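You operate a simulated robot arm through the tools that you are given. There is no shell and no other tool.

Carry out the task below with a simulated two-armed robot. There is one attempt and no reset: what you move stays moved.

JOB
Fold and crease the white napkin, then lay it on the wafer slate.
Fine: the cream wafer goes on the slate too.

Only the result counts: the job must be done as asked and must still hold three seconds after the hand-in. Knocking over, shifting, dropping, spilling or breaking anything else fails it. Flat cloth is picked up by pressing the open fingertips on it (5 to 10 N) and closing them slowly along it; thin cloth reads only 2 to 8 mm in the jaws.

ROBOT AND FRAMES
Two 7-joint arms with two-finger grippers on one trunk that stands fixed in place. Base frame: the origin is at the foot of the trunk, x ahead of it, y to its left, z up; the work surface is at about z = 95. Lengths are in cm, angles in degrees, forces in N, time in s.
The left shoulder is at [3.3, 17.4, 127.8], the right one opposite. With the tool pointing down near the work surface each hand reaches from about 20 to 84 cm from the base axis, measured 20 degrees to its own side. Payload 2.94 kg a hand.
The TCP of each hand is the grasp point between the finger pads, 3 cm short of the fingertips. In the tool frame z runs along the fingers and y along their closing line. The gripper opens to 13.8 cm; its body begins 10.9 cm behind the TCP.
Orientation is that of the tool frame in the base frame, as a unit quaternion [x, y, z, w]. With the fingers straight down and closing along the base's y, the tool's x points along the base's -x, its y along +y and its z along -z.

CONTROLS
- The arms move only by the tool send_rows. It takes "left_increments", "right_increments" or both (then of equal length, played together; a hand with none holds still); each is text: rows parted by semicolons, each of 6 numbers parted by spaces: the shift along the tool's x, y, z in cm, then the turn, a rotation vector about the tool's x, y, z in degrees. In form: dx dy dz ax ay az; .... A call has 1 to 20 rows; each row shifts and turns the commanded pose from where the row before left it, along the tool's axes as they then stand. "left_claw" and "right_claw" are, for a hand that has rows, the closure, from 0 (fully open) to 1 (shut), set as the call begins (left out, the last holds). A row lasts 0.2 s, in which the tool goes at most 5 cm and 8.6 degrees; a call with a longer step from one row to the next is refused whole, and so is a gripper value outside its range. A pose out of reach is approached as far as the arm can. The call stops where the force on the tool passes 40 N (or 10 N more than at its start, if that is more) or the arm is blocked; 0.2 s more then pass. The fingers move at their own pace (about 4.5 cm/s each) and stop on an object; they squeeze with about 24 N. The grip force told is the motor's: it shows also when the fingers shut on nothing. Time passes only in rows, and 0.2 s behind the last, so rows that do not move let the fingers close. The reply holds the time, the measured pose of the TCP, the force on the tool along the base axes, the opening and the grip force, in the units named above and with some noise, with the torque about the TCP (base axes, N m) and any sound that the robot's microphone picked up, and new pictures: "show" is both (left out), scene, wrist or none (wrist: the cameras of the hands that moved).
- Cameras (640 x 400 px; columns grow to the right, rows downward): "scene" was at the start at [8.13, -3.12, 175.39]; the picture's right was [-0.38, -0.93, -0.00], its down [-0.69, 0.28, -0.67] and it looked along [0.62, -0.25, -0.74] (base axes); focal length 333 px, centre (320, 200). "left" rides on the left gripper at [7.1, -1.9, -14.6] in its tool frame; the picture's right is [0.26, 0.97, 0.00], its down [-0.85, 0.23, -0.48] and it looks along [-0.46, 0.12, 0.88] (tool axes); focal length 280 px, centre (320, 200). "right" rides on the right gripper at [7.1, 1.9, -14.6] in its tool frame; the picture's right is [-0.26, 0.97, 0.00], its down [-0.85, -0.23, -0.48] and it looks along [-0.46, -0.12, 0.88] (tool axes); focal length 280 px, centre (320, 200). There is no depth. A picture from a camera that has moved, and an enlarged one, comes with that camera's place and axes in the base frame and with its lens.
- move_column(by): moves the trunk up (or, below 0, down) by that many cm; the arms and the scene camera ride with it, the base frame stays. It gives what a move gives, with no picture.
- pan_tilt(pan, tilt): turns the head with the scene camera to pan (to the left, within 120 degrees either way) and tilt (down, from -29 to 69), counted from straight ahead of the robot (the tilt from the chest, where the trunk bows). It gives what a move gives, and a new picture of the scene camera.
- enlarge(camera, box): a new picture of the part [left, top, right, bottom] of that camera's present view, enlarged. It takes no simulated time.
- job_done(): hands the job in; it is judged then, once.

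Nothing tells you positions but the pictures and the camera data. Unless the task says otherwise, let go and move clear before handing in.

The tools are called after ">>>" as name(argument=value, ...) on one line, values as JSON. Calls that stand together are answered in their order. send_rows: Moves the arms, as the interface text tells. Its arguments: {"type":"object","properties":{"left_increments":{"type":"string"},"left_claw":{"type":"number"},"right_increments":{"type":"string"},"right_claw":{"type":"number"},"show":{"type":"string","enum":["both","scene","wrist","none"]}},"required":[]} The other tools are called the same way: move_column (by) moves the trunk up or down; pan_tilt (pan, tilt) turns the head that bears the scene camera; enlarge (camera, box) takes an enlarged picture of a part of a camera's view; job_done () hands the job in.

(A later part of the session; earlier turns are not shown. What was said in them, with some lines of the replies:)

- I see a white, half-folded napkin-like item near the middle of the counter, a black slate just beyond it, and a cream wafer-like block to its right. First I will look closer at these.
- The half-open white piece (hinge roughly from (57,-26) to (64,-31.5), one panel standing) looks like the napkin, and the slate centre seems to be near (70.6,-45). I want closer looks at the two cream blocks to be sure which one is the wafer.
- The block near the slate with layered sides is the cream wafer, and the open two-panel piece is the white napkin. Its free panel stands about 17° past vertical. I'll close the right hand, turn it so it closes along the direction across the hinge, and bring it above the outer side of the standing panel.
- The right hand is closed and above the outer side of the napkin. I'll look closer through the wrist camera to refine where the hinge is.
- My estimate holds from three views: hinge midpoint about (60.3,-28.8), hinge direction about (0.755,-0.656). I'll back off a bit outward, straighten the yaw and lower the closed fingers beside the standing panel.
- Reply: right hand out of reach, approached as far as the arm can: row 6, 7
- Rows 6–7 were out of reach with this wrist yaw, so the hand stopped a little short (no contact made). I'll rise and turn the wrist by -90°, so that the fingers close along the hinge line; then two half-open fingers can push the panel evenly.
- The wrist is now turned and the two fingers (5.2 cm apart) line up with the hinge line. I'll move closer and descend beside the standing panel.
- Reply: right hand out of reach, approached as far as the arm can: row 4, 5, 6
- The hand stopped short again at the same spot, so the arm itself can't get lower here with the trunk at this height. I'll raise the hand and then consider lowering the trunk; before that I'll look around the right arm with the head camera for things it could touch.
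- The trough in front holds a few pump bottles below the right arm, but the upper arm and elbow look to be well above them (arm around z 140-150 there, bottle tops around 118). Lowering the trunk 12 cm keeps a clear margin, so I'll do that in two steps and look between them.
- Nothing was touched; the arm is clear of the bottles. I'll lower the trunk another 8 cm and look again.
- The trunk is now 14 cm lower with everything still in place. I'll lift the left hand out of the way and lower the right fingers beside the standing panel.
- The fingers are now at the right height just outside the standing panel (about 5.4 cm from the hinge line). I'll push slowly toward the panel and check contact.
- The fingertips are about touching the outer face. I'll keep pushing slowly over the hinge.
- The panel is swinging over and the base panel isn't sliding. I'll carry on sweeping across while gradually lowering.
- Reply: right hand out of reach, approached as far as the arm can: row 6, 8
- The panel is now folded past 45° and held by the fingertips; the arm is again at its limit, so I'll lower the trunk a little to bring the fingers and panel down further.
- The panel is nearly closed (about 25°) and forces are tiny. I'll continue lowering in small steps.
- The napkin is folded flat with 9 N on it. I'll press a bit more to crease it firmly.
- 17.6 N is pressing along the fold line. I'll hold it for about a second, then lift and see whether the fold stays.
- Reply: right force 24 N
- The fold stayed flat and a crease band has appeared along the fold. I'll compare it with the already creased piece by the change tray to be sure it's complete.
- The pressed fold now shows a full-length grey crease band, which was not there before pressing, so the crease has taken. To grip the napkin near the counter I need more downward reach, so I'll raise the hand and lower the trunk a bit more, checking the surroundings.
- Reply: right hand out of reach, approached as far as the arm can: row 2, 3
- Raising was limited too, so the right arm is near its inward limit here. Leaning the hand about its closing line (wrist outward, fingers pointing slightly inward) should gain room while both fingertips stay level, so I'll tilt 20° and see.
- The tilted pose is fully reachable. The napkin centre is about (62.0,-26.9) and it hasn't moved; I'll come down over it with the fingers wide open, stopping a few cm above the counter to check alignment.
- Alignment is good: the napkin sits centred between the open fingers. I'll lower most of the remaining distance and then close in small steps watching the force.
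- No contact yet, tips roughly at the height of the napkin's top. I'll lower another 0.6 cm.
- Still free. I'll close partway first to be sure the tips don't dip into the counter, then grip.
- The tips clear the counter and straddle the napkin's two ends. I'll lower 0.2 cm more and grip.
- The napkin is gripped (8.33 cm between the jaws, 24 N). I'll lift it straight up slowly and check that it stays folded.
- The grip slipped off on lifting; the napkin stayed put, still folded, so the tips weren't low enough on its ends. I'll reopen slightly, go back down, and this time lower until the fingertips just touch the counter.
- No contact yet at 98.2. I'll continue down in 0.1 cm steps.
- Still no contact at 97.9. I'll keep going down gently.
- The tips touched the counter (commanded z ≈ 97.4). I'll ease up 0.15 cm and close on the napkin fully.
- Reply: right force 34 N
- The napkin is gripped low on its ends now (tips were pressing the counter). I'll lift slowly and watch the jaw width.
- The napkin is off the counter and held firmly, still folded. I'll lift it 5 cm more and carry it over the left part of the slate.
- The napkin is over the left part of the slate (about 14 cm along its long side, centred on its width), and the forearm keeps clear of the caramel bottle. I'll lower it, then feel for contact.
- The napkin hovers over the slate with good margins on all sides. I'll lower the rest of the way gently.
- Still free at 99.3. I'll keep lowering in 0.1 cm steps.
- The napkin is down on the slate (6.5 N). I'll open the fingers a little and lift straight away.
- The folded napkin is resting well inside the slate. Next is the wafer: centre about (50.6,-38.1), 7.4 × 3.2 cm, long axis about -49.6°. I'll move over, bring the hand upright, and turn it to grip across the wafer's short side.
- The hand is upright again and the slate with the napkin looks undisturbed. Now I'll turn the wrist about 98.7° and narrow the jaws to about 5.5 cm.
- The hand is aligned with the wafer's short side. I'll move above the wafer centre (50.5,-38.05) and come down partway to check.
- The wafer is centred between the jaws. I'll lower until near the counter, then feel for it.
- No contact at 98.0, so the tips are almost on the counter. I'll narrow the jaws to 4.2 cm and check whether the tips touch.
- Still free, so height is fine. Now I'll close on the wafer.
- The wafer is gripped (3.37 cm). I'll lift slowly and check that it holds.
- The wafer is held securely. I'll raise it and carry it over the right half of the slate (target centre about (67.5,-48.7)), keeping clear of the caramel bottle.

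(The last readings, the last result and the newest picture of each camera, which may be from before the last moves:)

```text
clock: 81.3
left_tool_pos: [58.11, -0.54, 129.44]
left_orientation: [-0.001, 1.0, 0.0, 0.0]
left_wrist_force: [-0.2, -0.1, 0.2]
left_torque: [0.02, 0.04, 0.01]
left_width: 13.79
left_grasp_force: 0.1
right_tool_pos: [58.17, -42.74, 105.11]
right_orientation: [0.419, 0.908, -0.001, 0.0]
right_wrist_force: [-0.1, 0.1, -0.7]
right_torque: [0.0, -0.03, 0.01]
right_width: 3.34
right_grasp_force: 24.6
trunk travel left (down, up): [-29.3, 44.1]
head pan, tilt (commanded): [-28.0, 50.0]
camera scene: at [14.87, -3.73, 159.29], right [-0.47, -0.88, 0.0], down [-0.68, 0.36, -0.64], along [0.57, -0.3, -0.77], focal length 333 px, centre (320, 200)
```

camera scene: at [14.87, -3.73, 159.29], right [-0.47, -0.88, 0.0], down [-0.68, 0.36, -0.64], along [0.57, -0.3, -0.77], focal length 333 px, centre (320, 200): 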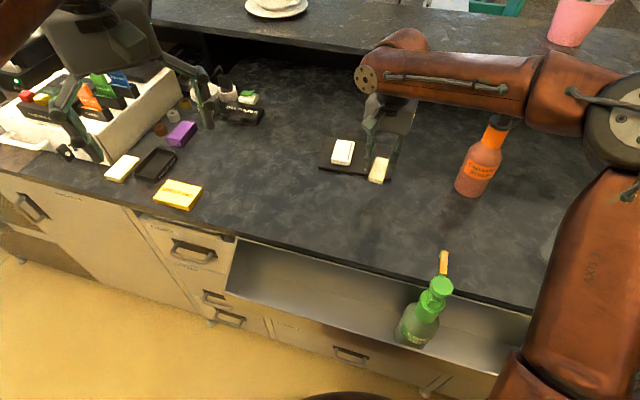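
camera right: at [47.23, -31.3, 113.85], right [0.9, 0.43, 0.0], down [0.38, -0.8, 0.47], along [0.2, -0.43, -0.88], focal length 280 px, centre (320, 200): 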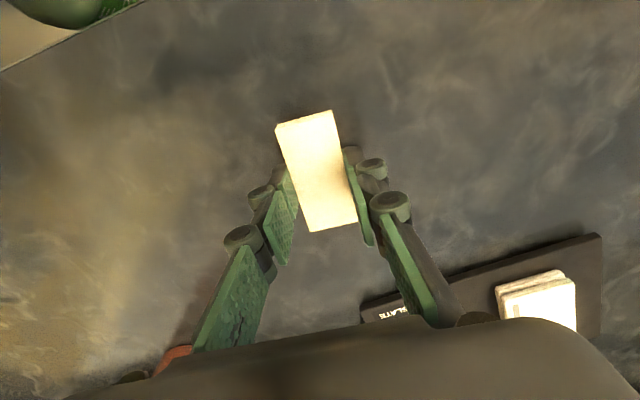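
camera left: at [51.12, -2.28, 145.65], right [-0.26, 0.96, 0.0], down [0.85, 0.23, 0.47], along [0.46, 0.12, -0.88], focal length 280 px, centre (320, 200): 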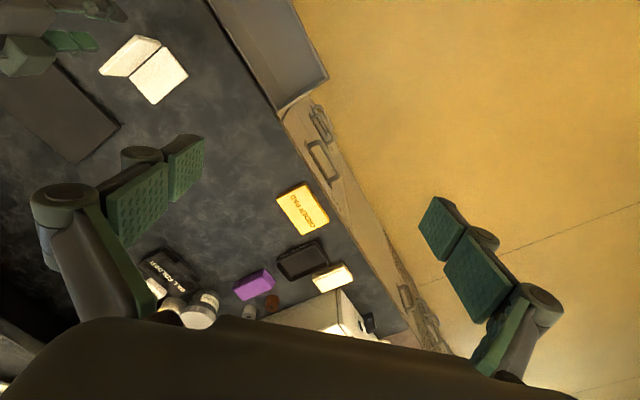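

Halfway there and all clear. I'll finish the move and turn 9° to align the wafer with the slate's short side.

>>> send_rows(right_increments="-1.51 0.469 0 0 0 0; -1.51 0.469 0 0 0 0; -1.51 0.469 0 0 0 0; -1.51 0.469 0 0 0 0; -1.51 0.469 0 0 0 0; -1.51 0.469 0 0 0 0; -1.0 0.31 0 0 0 0; -0.51 0.156 0 0 0 0; 0 0 0 0 0 -4.65; 0 0 0 0 0 -4.65; 0 0 0 0 0 0", right_claw=0.9, show="both")

>>> enlarge(camera="scene", box=[300, 90, 420, 190])

>>> enlarge(camera="left", box=[0, 0, 200, 180])

```text
clock: 83.7
left_tool_pos: [58.18, -0.54, 129.55]
left_orientation: [-0.001, 1.0, 0.001, 0.001]
left_wrist_force: [0.6, -0.5, 0.4]
left_torque: [-0.02, 0.0, -0.01]
left_width: 13.81
left_grasp_force: 0.1
right_tool_pos: [66.9, -48.95, 104.86]
right_orientation: [0.343, 0.939, 0.0, 0.0]
right_wrist_force: [0.1, -0.4, 0.1]
right_torque: [0.0, 0.0, 0.02]
right_width: 3.34
right_grasp_force: 24.0
right hand out of reach, approached as far as the arm can: row 7, 8
trunk travel left (down, up): [-29.3, 44.1]
head pan, tilt (commanded): [-28.0, 50.0]
camera scene: at [14.93, -3.76, 159.28], right [-0.47, -0.88, 0.0], down [-0.68, 0.36, -0.64], along [0.57, -0.3, -0.77], focal length 333 px, centre (320, 200)
camera right: at [62.55, -42.82, 119.58], right [0.82, 0.57, 0.0], down [0.5, -0.72, 0.48], along [0.27, -0.39, -0.88], focal length 280 px, centre (320, 200)
```

scene: 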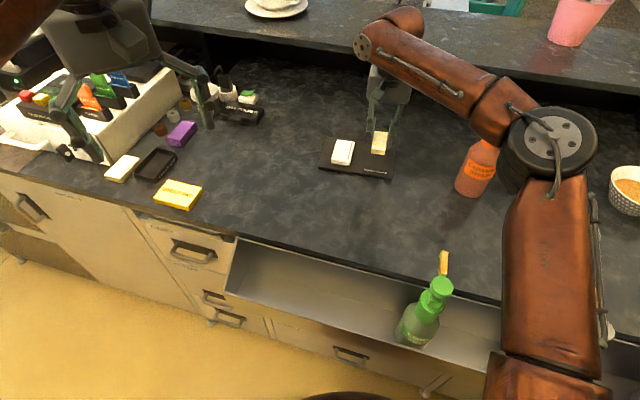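
right: 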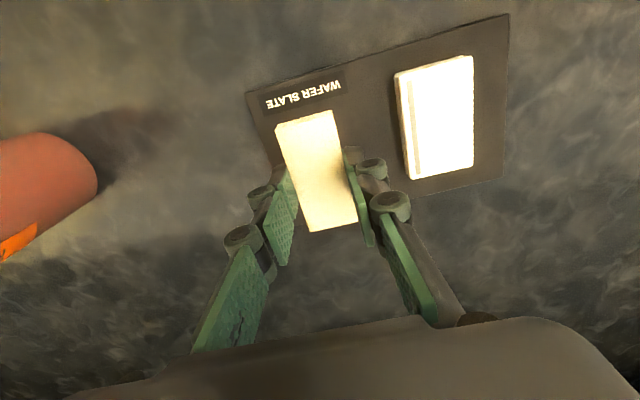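

```text
4.00 times, centred on (360, 140) of scene
camera zoom: at [14.93, -3.76, 159.28], right [-0.47, -0.88, 0.0], down [-0.68, 0.36, -0.64], along [0.57, -0.3, -0.77], focal length 1333 px, centre (160, 440)
```

zoom: 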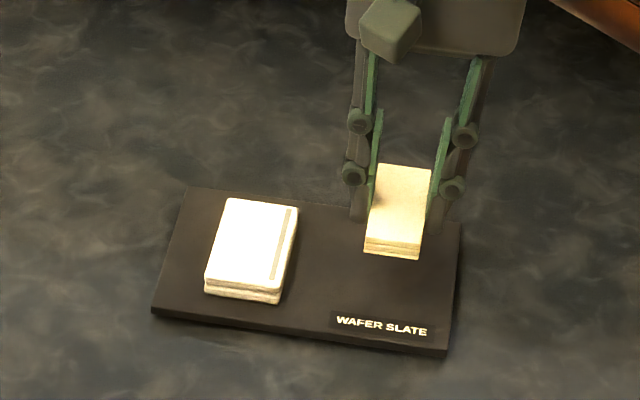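

```text
2.22 times, centred on (100, 90) of left
camera zoom: at [51.09, -2.39, 143.92], right [-0.26, 0.96, 0.0], down [0.85, 0.23, 0.48], along [0.46, 0.13, -0.88], focal length 623 px, centre (809, 444)
```

zoom: 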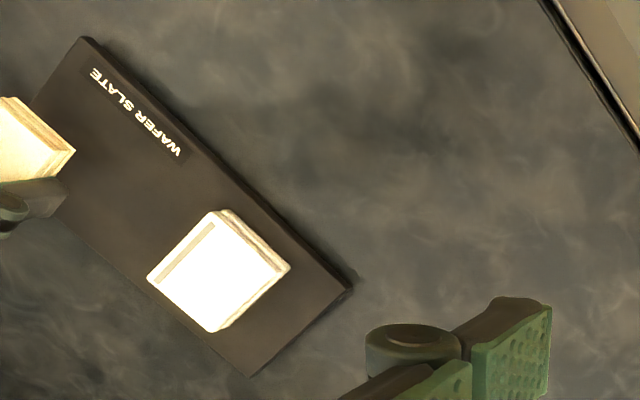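

The wafer is over the right part of the slate (about 4.6 cm from its right end, centred on its width) and aligned; the last bit of travel was clipped but the place is good. I'll lower it partway and check.

>>> send_rows(right_increments="0 0 0.5 0 0 0; 0 0 1 0 0 0; 0 0 1 0 0 0; 0 0 0.8 0 0 0; 0 0 0.4 0 0 0; 0 0 0 0 0 0", right_claw=0.9, show="both")

>>> enlarge(camera="scene", box=[300, 90, 420, 190])

```text
clock: 85.1
left_tool_pos: [58.17, -0.53, 129.37]
left_orientation: [-0.001, 1.0, -0.001, 0.0]
left_wrist_force: [-0.5, -0.9, 0.5]
left_torque: [0.0, 0.01, -0.02]
left_width: 13.77
left_grasp_force: 0.0
right_tool_pos: [66.87, -48.74, 101.2]
right_orientation: [0.345, 0.939, -0.001, 0.0]
right_wrist_force: [0.6, -0.6, -0.6]
right_torque: [0.0, 0.02, -0.02]
right_width: 3.36
right_grasp_force: 24.5
trunk travel left (down, up): [-29.3, 44.1]
head pan, tilt (commanded): [-28.0, 50.0]
camera scene: at [14.93, -3.75, 159.29], right [-0.47, -0.88, 0.0], down [-0.68, 0.36, -0.64], along [0.57, -0.3, -0.77], focal length 333 px, centre (320, 200)
camera right: at [62.69, -42.79, 115.78], right [0.82, 0.57, 0.0], down [0.5, -0.73, 0.48], along [0.27, -0.39, -0.88], focal length 280 px, centre (320, 200)
```

scene: 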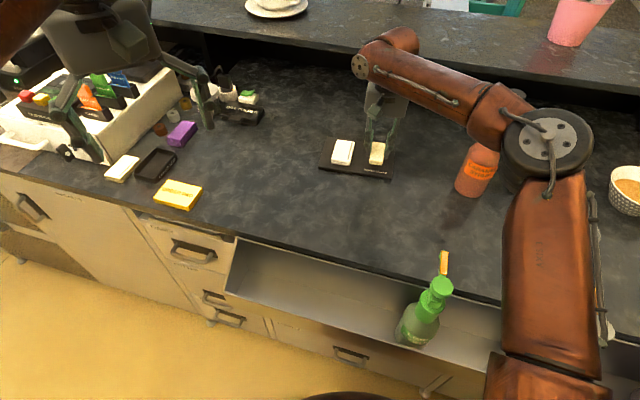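
right: 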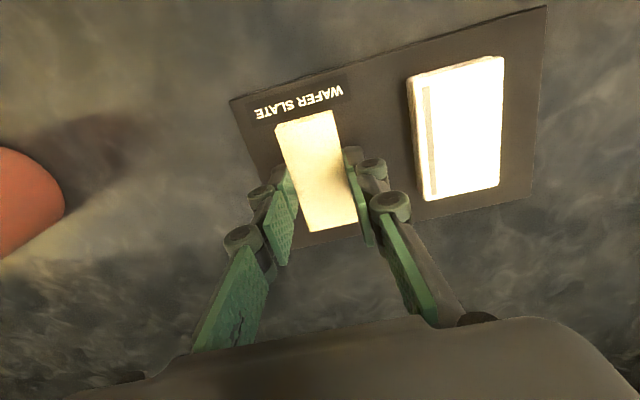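

```text
4.00 times, centred on (360, 140) of scene
camera zoom: at [14.93, -3.75, 159.29], right [-0.47, -0.88, 0.0], down [-0.68, 0.36, -0.64], along [0.57, -0.3, -0.77], focal length 1333 px, centre (160, 440)
```

zoom: 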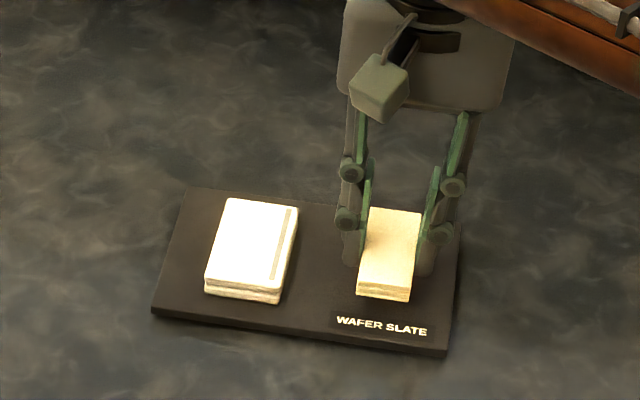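

Good alignment. I'll lower further and feel for the slate.

>>> send_rows(right_increments="0 0 0.4 0 0 0; 0 0 0.4 0 0 0; 0 0 0.3 0 0 0; 0 0 0 0 0 0", right_claw=0.9, show="none")

>>> send_rows(right_increments="0 0 0.1 0 0 0; 0 0 0.1 0 0 0; 0 0 0.1 0 0 0; 0 0 0 0 0 0", right_claw=0.9, show="none")

>>> send_rows(right_increments="0 0 0.1 0 0 0; 0 0 0 0 0 0", right_claw=0.9, show="none")

```text
clock: 86.1
left_tool_pos: [58.24, -0.51, 129.47]
left_orientation: [0.0, 1.0, 0.001, 0.0]
left_wrist_force: [0.0, 0.1, -0.2]
left_torque: [-0.01, -0.02, 0.0]
left_width: 13.8
left_grasp_force: 0.2
right_tool_pos: [66.82, -48.81, 100.0]
right_orientation: [0.345, 0.939, 0.001, -0.001]
right_wrist_force: [0.6, 0.7, 0.7]
right_torque: [-0.03, -0.03, 0.03]
right_width: 3.33
right_grasp_force: 24.1
trunk travel left (down, up): [-29.3, 44.1]
head pan, tilt (commanded): [-28.0, 50.0]
```

```text
clock: 87.1
left_tool_pos: [58.28, -0.55, 129.35]
left_orientation: [0.0, 1.0, 0.001, 0.001]
left_wrist_force: [0.1, 0.2, -0.2]
left_torque: [0.01, 0.01, 0.02]
left_width: 13.81
left_grasp_force: 0.0
right_tool_pos: [66.87, -48.8, 99.73]
right_orientation: [0.345, 0.939, 0.0, 0.0]
right_wrist_force: [-0.4, -1.0, -0.8]
right_torque: [0.0, -0.02, 0.01]
right_width: 3.36
right_grasp_force: 24.1
trunk travel left (down, up): [-29.3, 44.1]
head pan, tilt (commanded): [-28.0, 50.0]
```

```text
clock: 87.7
left_tool_pos: [58.22, -0.52, 129.35]
left_orientation: [-0.001, 1.0, 0.0, 0.0]
left_wrist_force: [-0.7, 0.5, -0.1]
left_torque: [0.03, -0.03, -0.03]
left_width: 13.81
left_grasp_force: 0.1
right_tool_pos: [66.86, -48.8, 99.62]
right_orientation: [0.344, 0.939, -0.001, 0.0]
right_wrist_force: [0.1, 1.1, -0.6]
right_torque: [0.01, 0.0, -0.01]
right_width: 3.34
right_grasp_force: 24.4
trunk travel left (down, up): [-29.3, 44.1]
head pan, tilt (commanded): [-28.0, 50.0]
```

>>> send_rows(right_increments="0 0 0.1 0 0 0; 0 0 0 0 0 0", right_claw=0.9, show="none")

>>> send_rows(right_increments="0 0 0.1 0 0 0; 0 0 0 0 0 0", right_claw=0.9, show="none")

>>> send_rows(right_increments="0 0 0.1 0 0 0; 0 0 0 0 0 0", right_claw=0.9, show="wrist")

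>>> enlarge(camera="scene", box=[300, 90, 420, 190])

```text
clock: 88.3
left_tool_pos: [58.25, -0.5, 129.49]
left_orientation: [-0.001, 1.0, -0.001, 0.0]
left_wrist_force: [0.0, 0.2, -0.4]
left_torque: [0.01, -0.04, -0.03]
left_width: 13.82
left_grasp_force: 0.1
right_tool_pos: [66.9, -48.72, 99.62]
right_orientation: [0.344, 0.939, 0.0, 0.0]
right_wrist_force: [-0.5, 0.4, 0.4]
right_torque: [0.01, -0.01, -0.02]
right_width: 3.36
right_grasp_force: 24.2
trunk travel left (down, up): [-29.3, 44.1]
head pan, tilt (commanded): [-28.0, 50.0]
```

```text
clock: 88.9
left_tool_pos: [58.18, -0.53, 129.33]
left_orientation: [-0.001, 1.0, 0.0, 0.0]
left_wrist_force: [-0.5, -0.1, -0.2]
left_torque: [0.01, -0.04, -0.04]
left_width: 13.82
left_grasp_force: 0.1
right_tool_pos: [66.99, -48.78, 99.52]
right_orientation: [0.345, 0.939, 0.0, 0.0]
right_wrist_force: [-0.5, -0.2, 0.1]
right_torque: [0.0, 0.01, -0.04]
right_width: 3.33
right_grasp_force: 24.3
trunk travel left (down, up): [-29.3, 44.1]
head pan, tilt (commanded): [-28.0, 50.0]
```

```text
clock: 89.5
left_tool_pos: [58.11, -0.49, 129.34]
left_orientation: [0.0, 1.0, 0.0, 0.0]
left_wrist_force: [0.8, -1.5, -0.1]
left_torque: [-0.02, 0.01, 0.01]
left_width: 13.81
left_grasp_force: 0.1
right_tool_pos: [66.9, -48.66, 99.4]
right_orientation: [0.345, 0.939, 0.0, 0.0]
right_wrist_force: [-0.9, 0.7, -0.1]
right_torque: [-0.02, 0.04, 0.02]
right_width: 3.34
right_grasp_force: 23.6
trunk travel left (down, up): [-29.3, 44.1]
head pan, tilt (commanded): [-28.0, 50.0]
camera right: at [62.64, -42.78, 114.02], right [0.82, 0.57, 0.0], down [0.5, -0.73, 0.48], along [0.27, -0.39, -0.88], focal length 280 px, centre (320, 200)
```

right: 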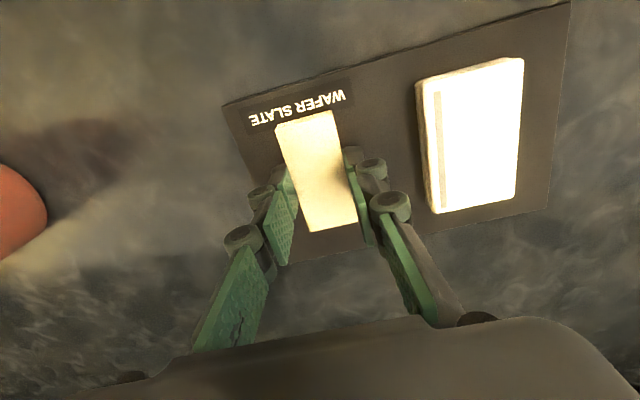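

```text
4.00 times, centred on (360, 140) of scene
camera zoom: at [14.93, -3.75, 159.29], right [-0.47, -0.88, 0.0], down [-0.68, 0.36, -0.64], along [0.57, -0.3, -0.77], focal length 1333 px, centre (160, 440)
```

zoom: 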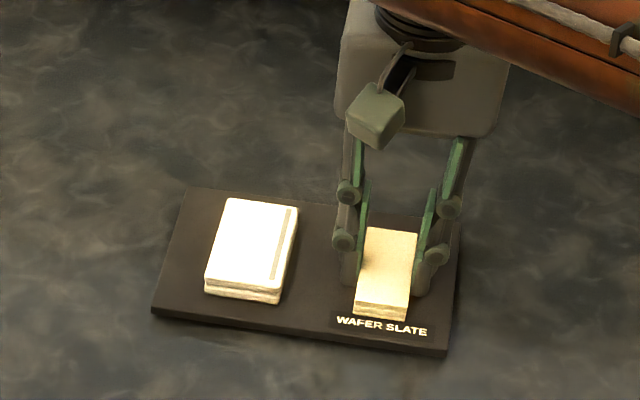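

Almost down; still no contact at 99.4. I'll continue in 0.1 cm steps.

>>> send_rows(right_increments="0 0 0.1 0 0 0; 0 0 0 0 0 0", right_claw=0.9, show="none")

>>> send_rows(right_increments="0 0 0.1 0 0 0; 0 0 0 0 0 0", right_claw=0.9, show="none")

```text
clock: 90.1
left_tool_pos: [58.33, -0.6, 129.18]
left_orientation: [-0.001, 1.0, 0.0, 0.0]
left_wrist_force: [-0.2, -0.3, 0.3]
left_torque: [-0.05, 0.01, 0.0]
left_width: 13.77
left_grasp_force: 0.1
right_tool_pos: [66.87, -48.71, 99.23]
right_orientation: [0.345, 0.939, 0.0, 0.0]
right_wrist_force: [0.1, -0.2, 0.4]
right_torque: [0.01, -0.02, -0.01]
right_width: 3.35
right_grasp_force: 23.9
trunk travel left (down, up): [-29.3, 44.1]
head pan, tilt (commanded): [-28.0, 50.0]
```

```text
clock: 90.7
left_tool_pos: [58.13, -0.6, 129.25]
left_orientation: [-0.001, 1.0, 0.0, 0.0]
left_wrist_force: [-0.4, -0.7, -0.5]
left_torque: [-0.02, -0.02, 0.04]
left_width: 13.82
left_grasp_force: 0.1
right_tool_pos: [66.76, -48.68, 99.23]
right_orientation: [0.344, 0.939, 0.0, 0.0]
right_wrist_force: [-1.4, 0.8, 2.5]
right_torque: [0.07, 0.07, -0.01]
right_width: 3.34
right_grasp_force: 23.8
trunk travel left (down, up): [-29.3, 44.1]
head pan, tilt (commanded): [-28.0, 50.0]
```

Light contact (2.5 N). One last small step, then I'll release and lift away.

>>> send_rows(right_increments="0 0 0.05 0 0 0; 0 0 0 0 0 0", right_claw=0.9, show="none")

>>> send_rows(right_increments="0 0 0 0 0 0; 0 0 0 0 0 0; 0 0 0 0 0 0; 0 0 -0.2 0 0 0; 0 0 -0.5 0 0 0; 0 0 -1 0 0 0; 0 0 -1 0 0 0; 0 0 -1 0 0 0; 0 0 -1.5 0 0 0; 0 0 0 0 0 0", right_claw=0.66, show="both")

>>> enlarge(camera="scene", box=[300, 90, 420, 190])

```text
clock: 91.3
left_tool_pos: [58.15, -0.56, 129.42]
left_orientation: [-0.001, 1.0, 0.0, 0.0]
left_wrist_force: [-0.5, -0.2, 0.3]
left_torque: [0.01, -0.01, -0.01]
left_width: 13.81
left_grasp_force: 0.0
right_tool_pos: [66.84, -48.84, 99.27]
right_orientation: [0.344, 0.939, 0.001, 0.001]
right_wrist_force: [1.0, -0.2, 7.1]
right_torque: [0.09, 0.05, 0.0]
right_width: 3.36
right_grasp_force: 23.8
trunk travel left (down, up): [-29.3, 44.1]
head pan, tilt (commanded): [-28.0, 50.0]
```

```text
clock: 93.5
left_tool_pos: [58.22, -0.62, 129.35]
left_orientation: [-0.001, 1.0, 0.001, 0.0]
left_wrist_force: [0.1, -0.6, 0.5]
left_torque: [0.01, -0.02, 0.04]
left_width: 13.8
left_grasp_force: 0.0
right_tool_pos: [66.81, -48.85, 104.35]
right_orientation: [0.344, 0.939, 0.0, 0.0]
right_wrist_force: [-0.3, -0.1, 0.3]
right_torque: [-0.02, 0.0, 0.0]
right_width: 4.69
right_grasp_force: 0.0
trunk travel left (down, up): [-29.3, 44.1]
head pan, tilt (commanded): [-28.0, 50.0]
camera scene: at [14.95, -3.77, 159.28], right [-0.47, -0.88, 0.0], down [-0.68, 0.36, -0.64], along [0.57, -0.3, -0.77], focal length 333 px, centre (320, 200)
camera right: at [62.6, -42.86, 119.01], right [0.82, 0.57, 0.0], down [0.5, -0.72, 0.48], along [0.27, -0.39, -0.88], focal length 280 px, centre (320, 200)
```

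scene: 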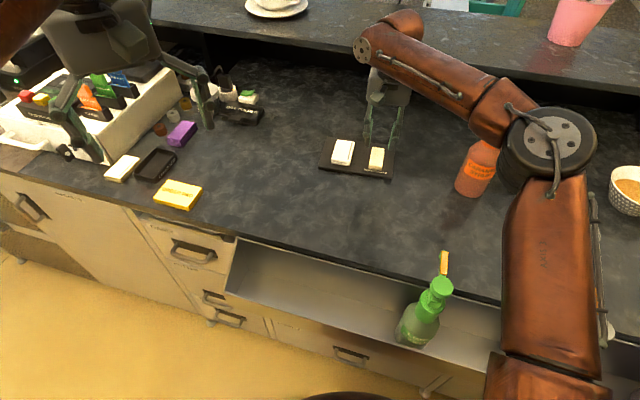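
right: 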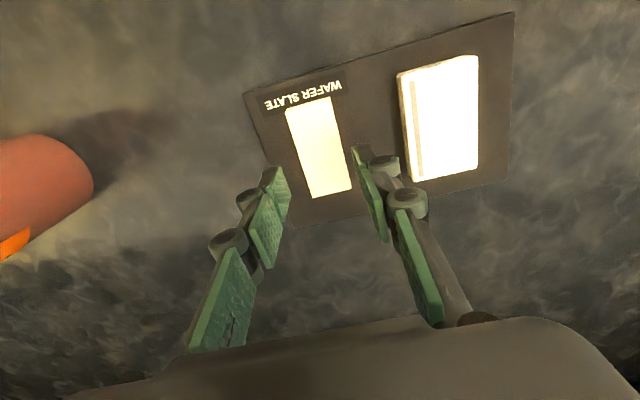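

```text
4.00 times, centred on (360, 140) of scene
camera zoom: at [14.95, -3.77, 159.28], right [-0.47, -0.88, 0.0], down [-0.68, 0.36, -0.64], along [0.57, -0.3, -0.77], focal length 1333 px, centre (160, 440)
```

zoom: 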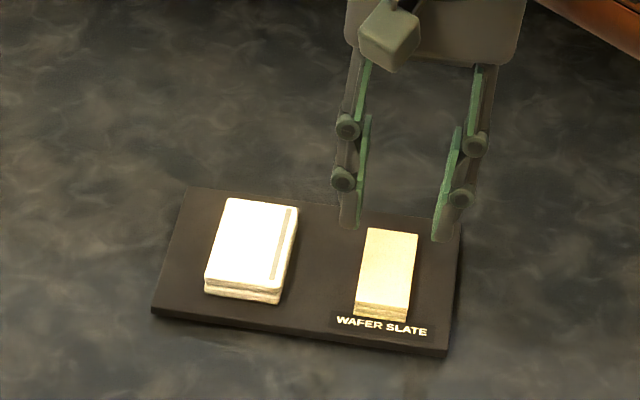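

Both the folded napkin and the wafer now lie flat on the slate with clear margins. I'll lift further and withdraw the hand, then take a final look at everything.

>>> send_rows(right_increments="0 0 -1.5 0 0 0; 0 0 -1.5 0 0 0; 0 0 -1 0 0 0; 1.0 -0.24 0 0 0 0; 1.81 -0.437 0 0 0 0; 1.81 -0.437 0 0 0 0; 1.81 -0.437 0 0 0 0; 1.81 -0.437 0 0 0 0; 1.81 -0.437 0 0 0 0; 0 0 0 0 0 0", right_claw=0.66, show="both")

>>> enlarge(camera="scene", box=[300, 110, 420, 200])

>>> enlarge(camera="left", box=[0, 0, 200, 180])

>>> enlarge(camera="scene", box=[0, 60, 300, 240])

```text
clock: 95.7
left_tool_pos: [58.32, -0.57, 129.32]
left_orientation: [-0.001, 1.0, 0.0, -0.001]
left_wrist_force: [1.2, 0.1, -0.2]
left_torque: [-0.01, 0.01, 0.0]
left_width: 13.81
left_grasp_force: 0.0
right_tool_pos: [57.34, -44.22, 108.43]
right_orientation: [0.344, 0.939, 0.0, -0.001]
right_wrist_force: [0.1, 0.0, 0.1]
right_torque: [-0.01, 0.01, 0.01]
right_width: 4.67
right_grasp_force: 0.0
right hand out of reach, approached as far as the arm can: row 2
trunk travel left (down, up): [-29.3, 44.1]
head pan, tilt (commanded): [-28.0, 50.0]
camera scene: at [14.97, -3.77, 159.28], right [-0.47, -0.88, 0.0], down [-0.68, 0.36, -0.64], along [0.57, -0.3, -0.77], focal length 333 px, centre (320, 200)
camera right: at [53.16, -38.28, 123.09], right [0.82, 0.57, 0.0], down [0.5, -0.73, 0.47], along [0.27, -0.39, -0.88], focal length 280 px, centre (320, 200)
```

scene: 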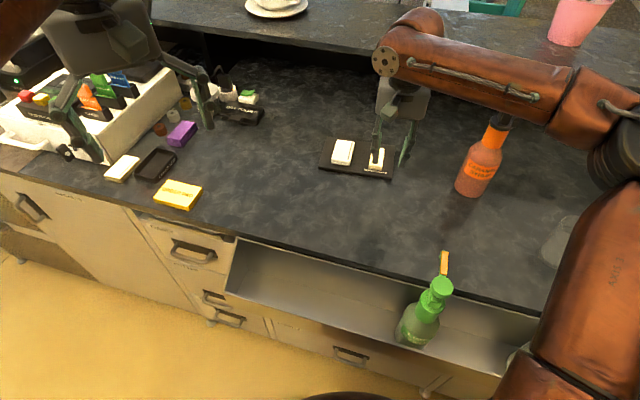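
right: 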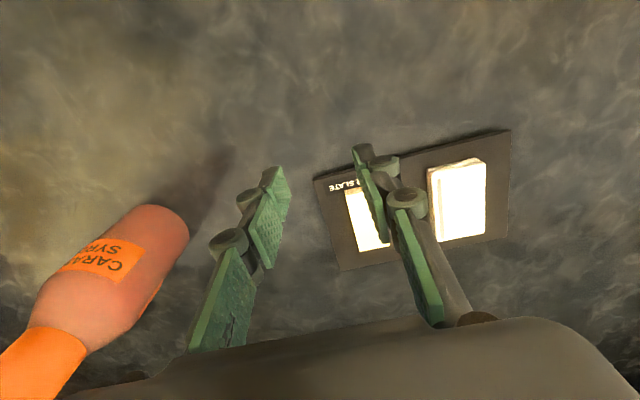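

```text
4.44 times, centred on (360, 155) of scene
camera zoom: at [14.97, -3.77, 159.28], right [-0.47, -0.88, 0.0], down [-0.68, 0.36, -0.64], along [0.57, -0.3, -0.77], focal length 1481 px, centre (142, 400)
```

zoom: 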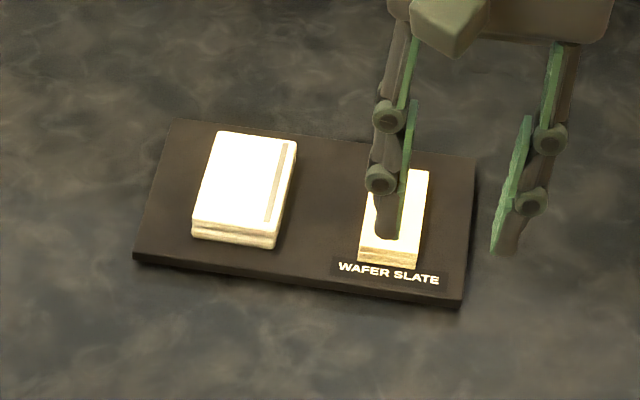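

```text
2.22 times, centred on (100, 90) of left
camera zoom: at [51.13, -2.4, 143.89], right [-0.26, 0.96, 0.0], down [0.85, 0.23, 0.48], along [0.46, 0.13, -0.88], focal length 623 px, centre (809, 444)
```

zoom: 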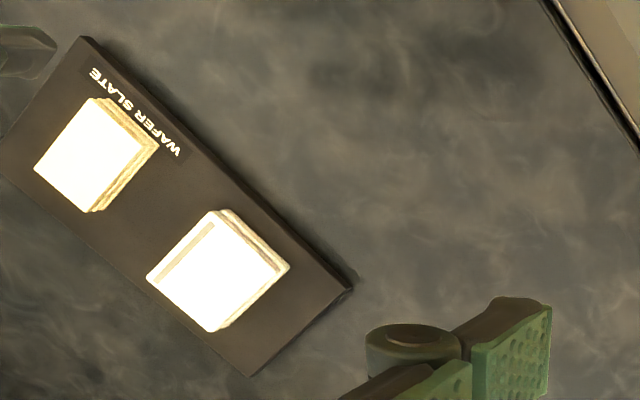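

```text
2.13 times, centred on (150, 150) of scene
camera zoom: at [14.97, -3.77, 159.28], right [-0.47, -0.88, 0.0], down [-0.68, 0.36, -0.64], along [0.57, -0.3, -0.77], focal length 711 px, centre (683, 307)
```

zoom: 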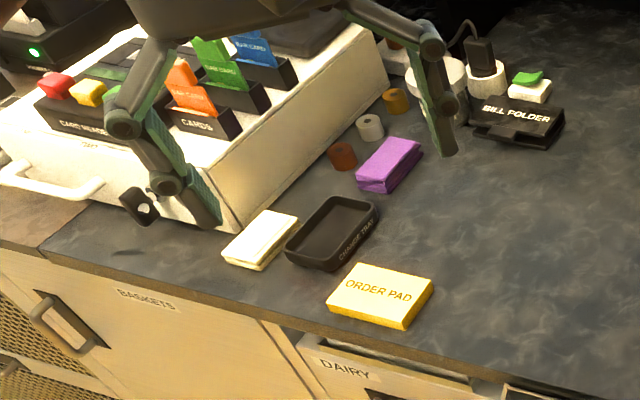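

Everything else looks undisturbed, and the napkin and wafer sit flat on the slate. I'll withdraw the hand a bit further and let things settle before handing in.

>>> send_rows(right_increments="1.5 0 -0.5 0 0 0; 1.5 0 -0.5 0 0 0; 1.5 0 -0.5 0 0 0; 1.5 0 -0.5 0 0 0; 0 0 0 0 0 0; 0 0 0 0 0 0; 0 0 0 0 0 0; 0 0 0 0 0 0; 0 0 0 0 0 0", right_claw=0.66, show="both")

>>> enlarge(camera="scene", box=[300, 110, 420, 200])

```text
clock: 97.7
left_tool_pos: [58.08, -0.44, 129.32]
left_orientation: [-0.001, 1.0, 0.0, 0.0]
left_wrist_force: [0.3, 0.5, 0.2]
left_torque: [-0.01, 0.01, 0.03]
left_width: 13.81
left_grasp_force: 0.1
right_tool_pos: [52.8, -40.25, 110.39]
right_orientation: [0.345, 0.939, 0.0, 0.0]
right_wrist_force: [-1.6, 0.8, -0.1]
right_torque: [-0.03, -0.02, 0.03]
right_width: 4.68
right_grasp_force: 0.0
trunk travel left (down, up): [-29.3, 44.1]
head pan, tilt (commanded): [-28.0, 50.0]
camera scene: at [14.91, -3.73, 159.29], right [-0.47, -0.88, 0.0], down [-0.68, 0.36, -0.64], along [0.57, -0.3, -0.77], focal length 333 px, centre (320, 200)
camera right: at [48.55, -34.29, 125.07], right [0.82, 0.57, 0.0], down [0.5, -0.73, 0.48], along [0.27, -0.39, -0.88], focal length 280 px, centre (320, 200)
```

scene: 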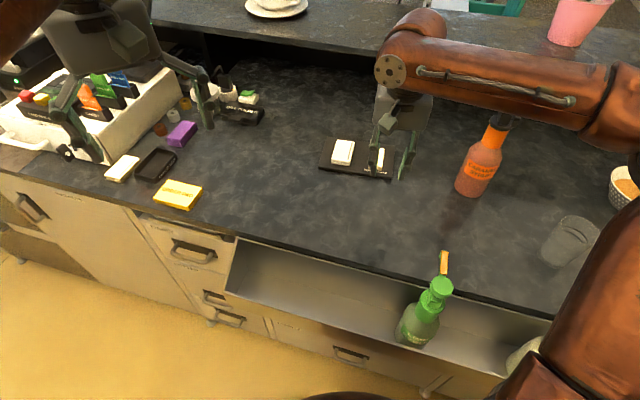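
right: 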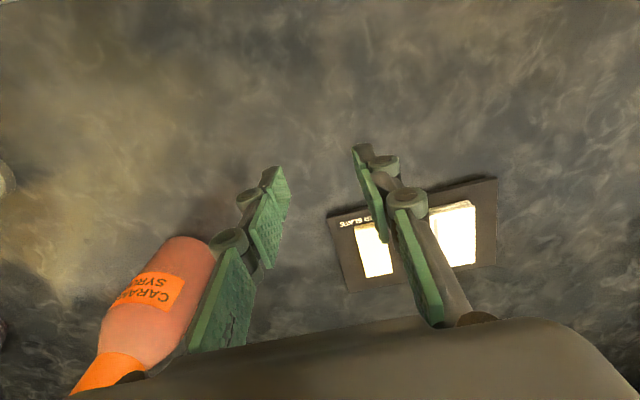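

```text
4.44 times, centred on (360, 155) of scene
camera zoom: at [14.91, -3.73, 159.29], right [-0.47, -0.88, 0.0], down [-0.68, 0.36, -0.64], along [0.57, -0.3, -0.77], focal length 1481 px, centre (142, 400)
```

zoom: 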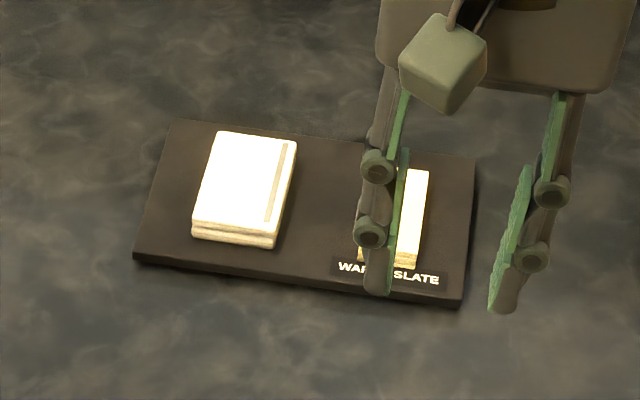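

The napkin is folded, creased and lying on the slate, the wafer is beside it, nothing else has moved, and both hands are clear. I'm handing in.

>>> job_done()

```text
The job is handed in.
```

The white napkin is folded, creased and lying on the left part of the wafer slate. The cream wafer is beside it on the right part. Both sit flat with clear margins on every side.

- **Crease:** I pressed the fold with up to about 23 N for roughly a second. A crease band then showed along its full length, and the napkin stayed shut when I lifted off and carried it.
- **Slip:** My first grip on the napkin slid off as I lifted. It had only just left the counter, if at all, and stayed folded in the same spot. The second grip held.
- **Surroundings:** In the last pictures the bottles, trays and other items look undisturbed, and both hands were clear before I handed in.
- **Trunk:** I lowered it about 16 cm so the right arm could reach the counter, and left it there.
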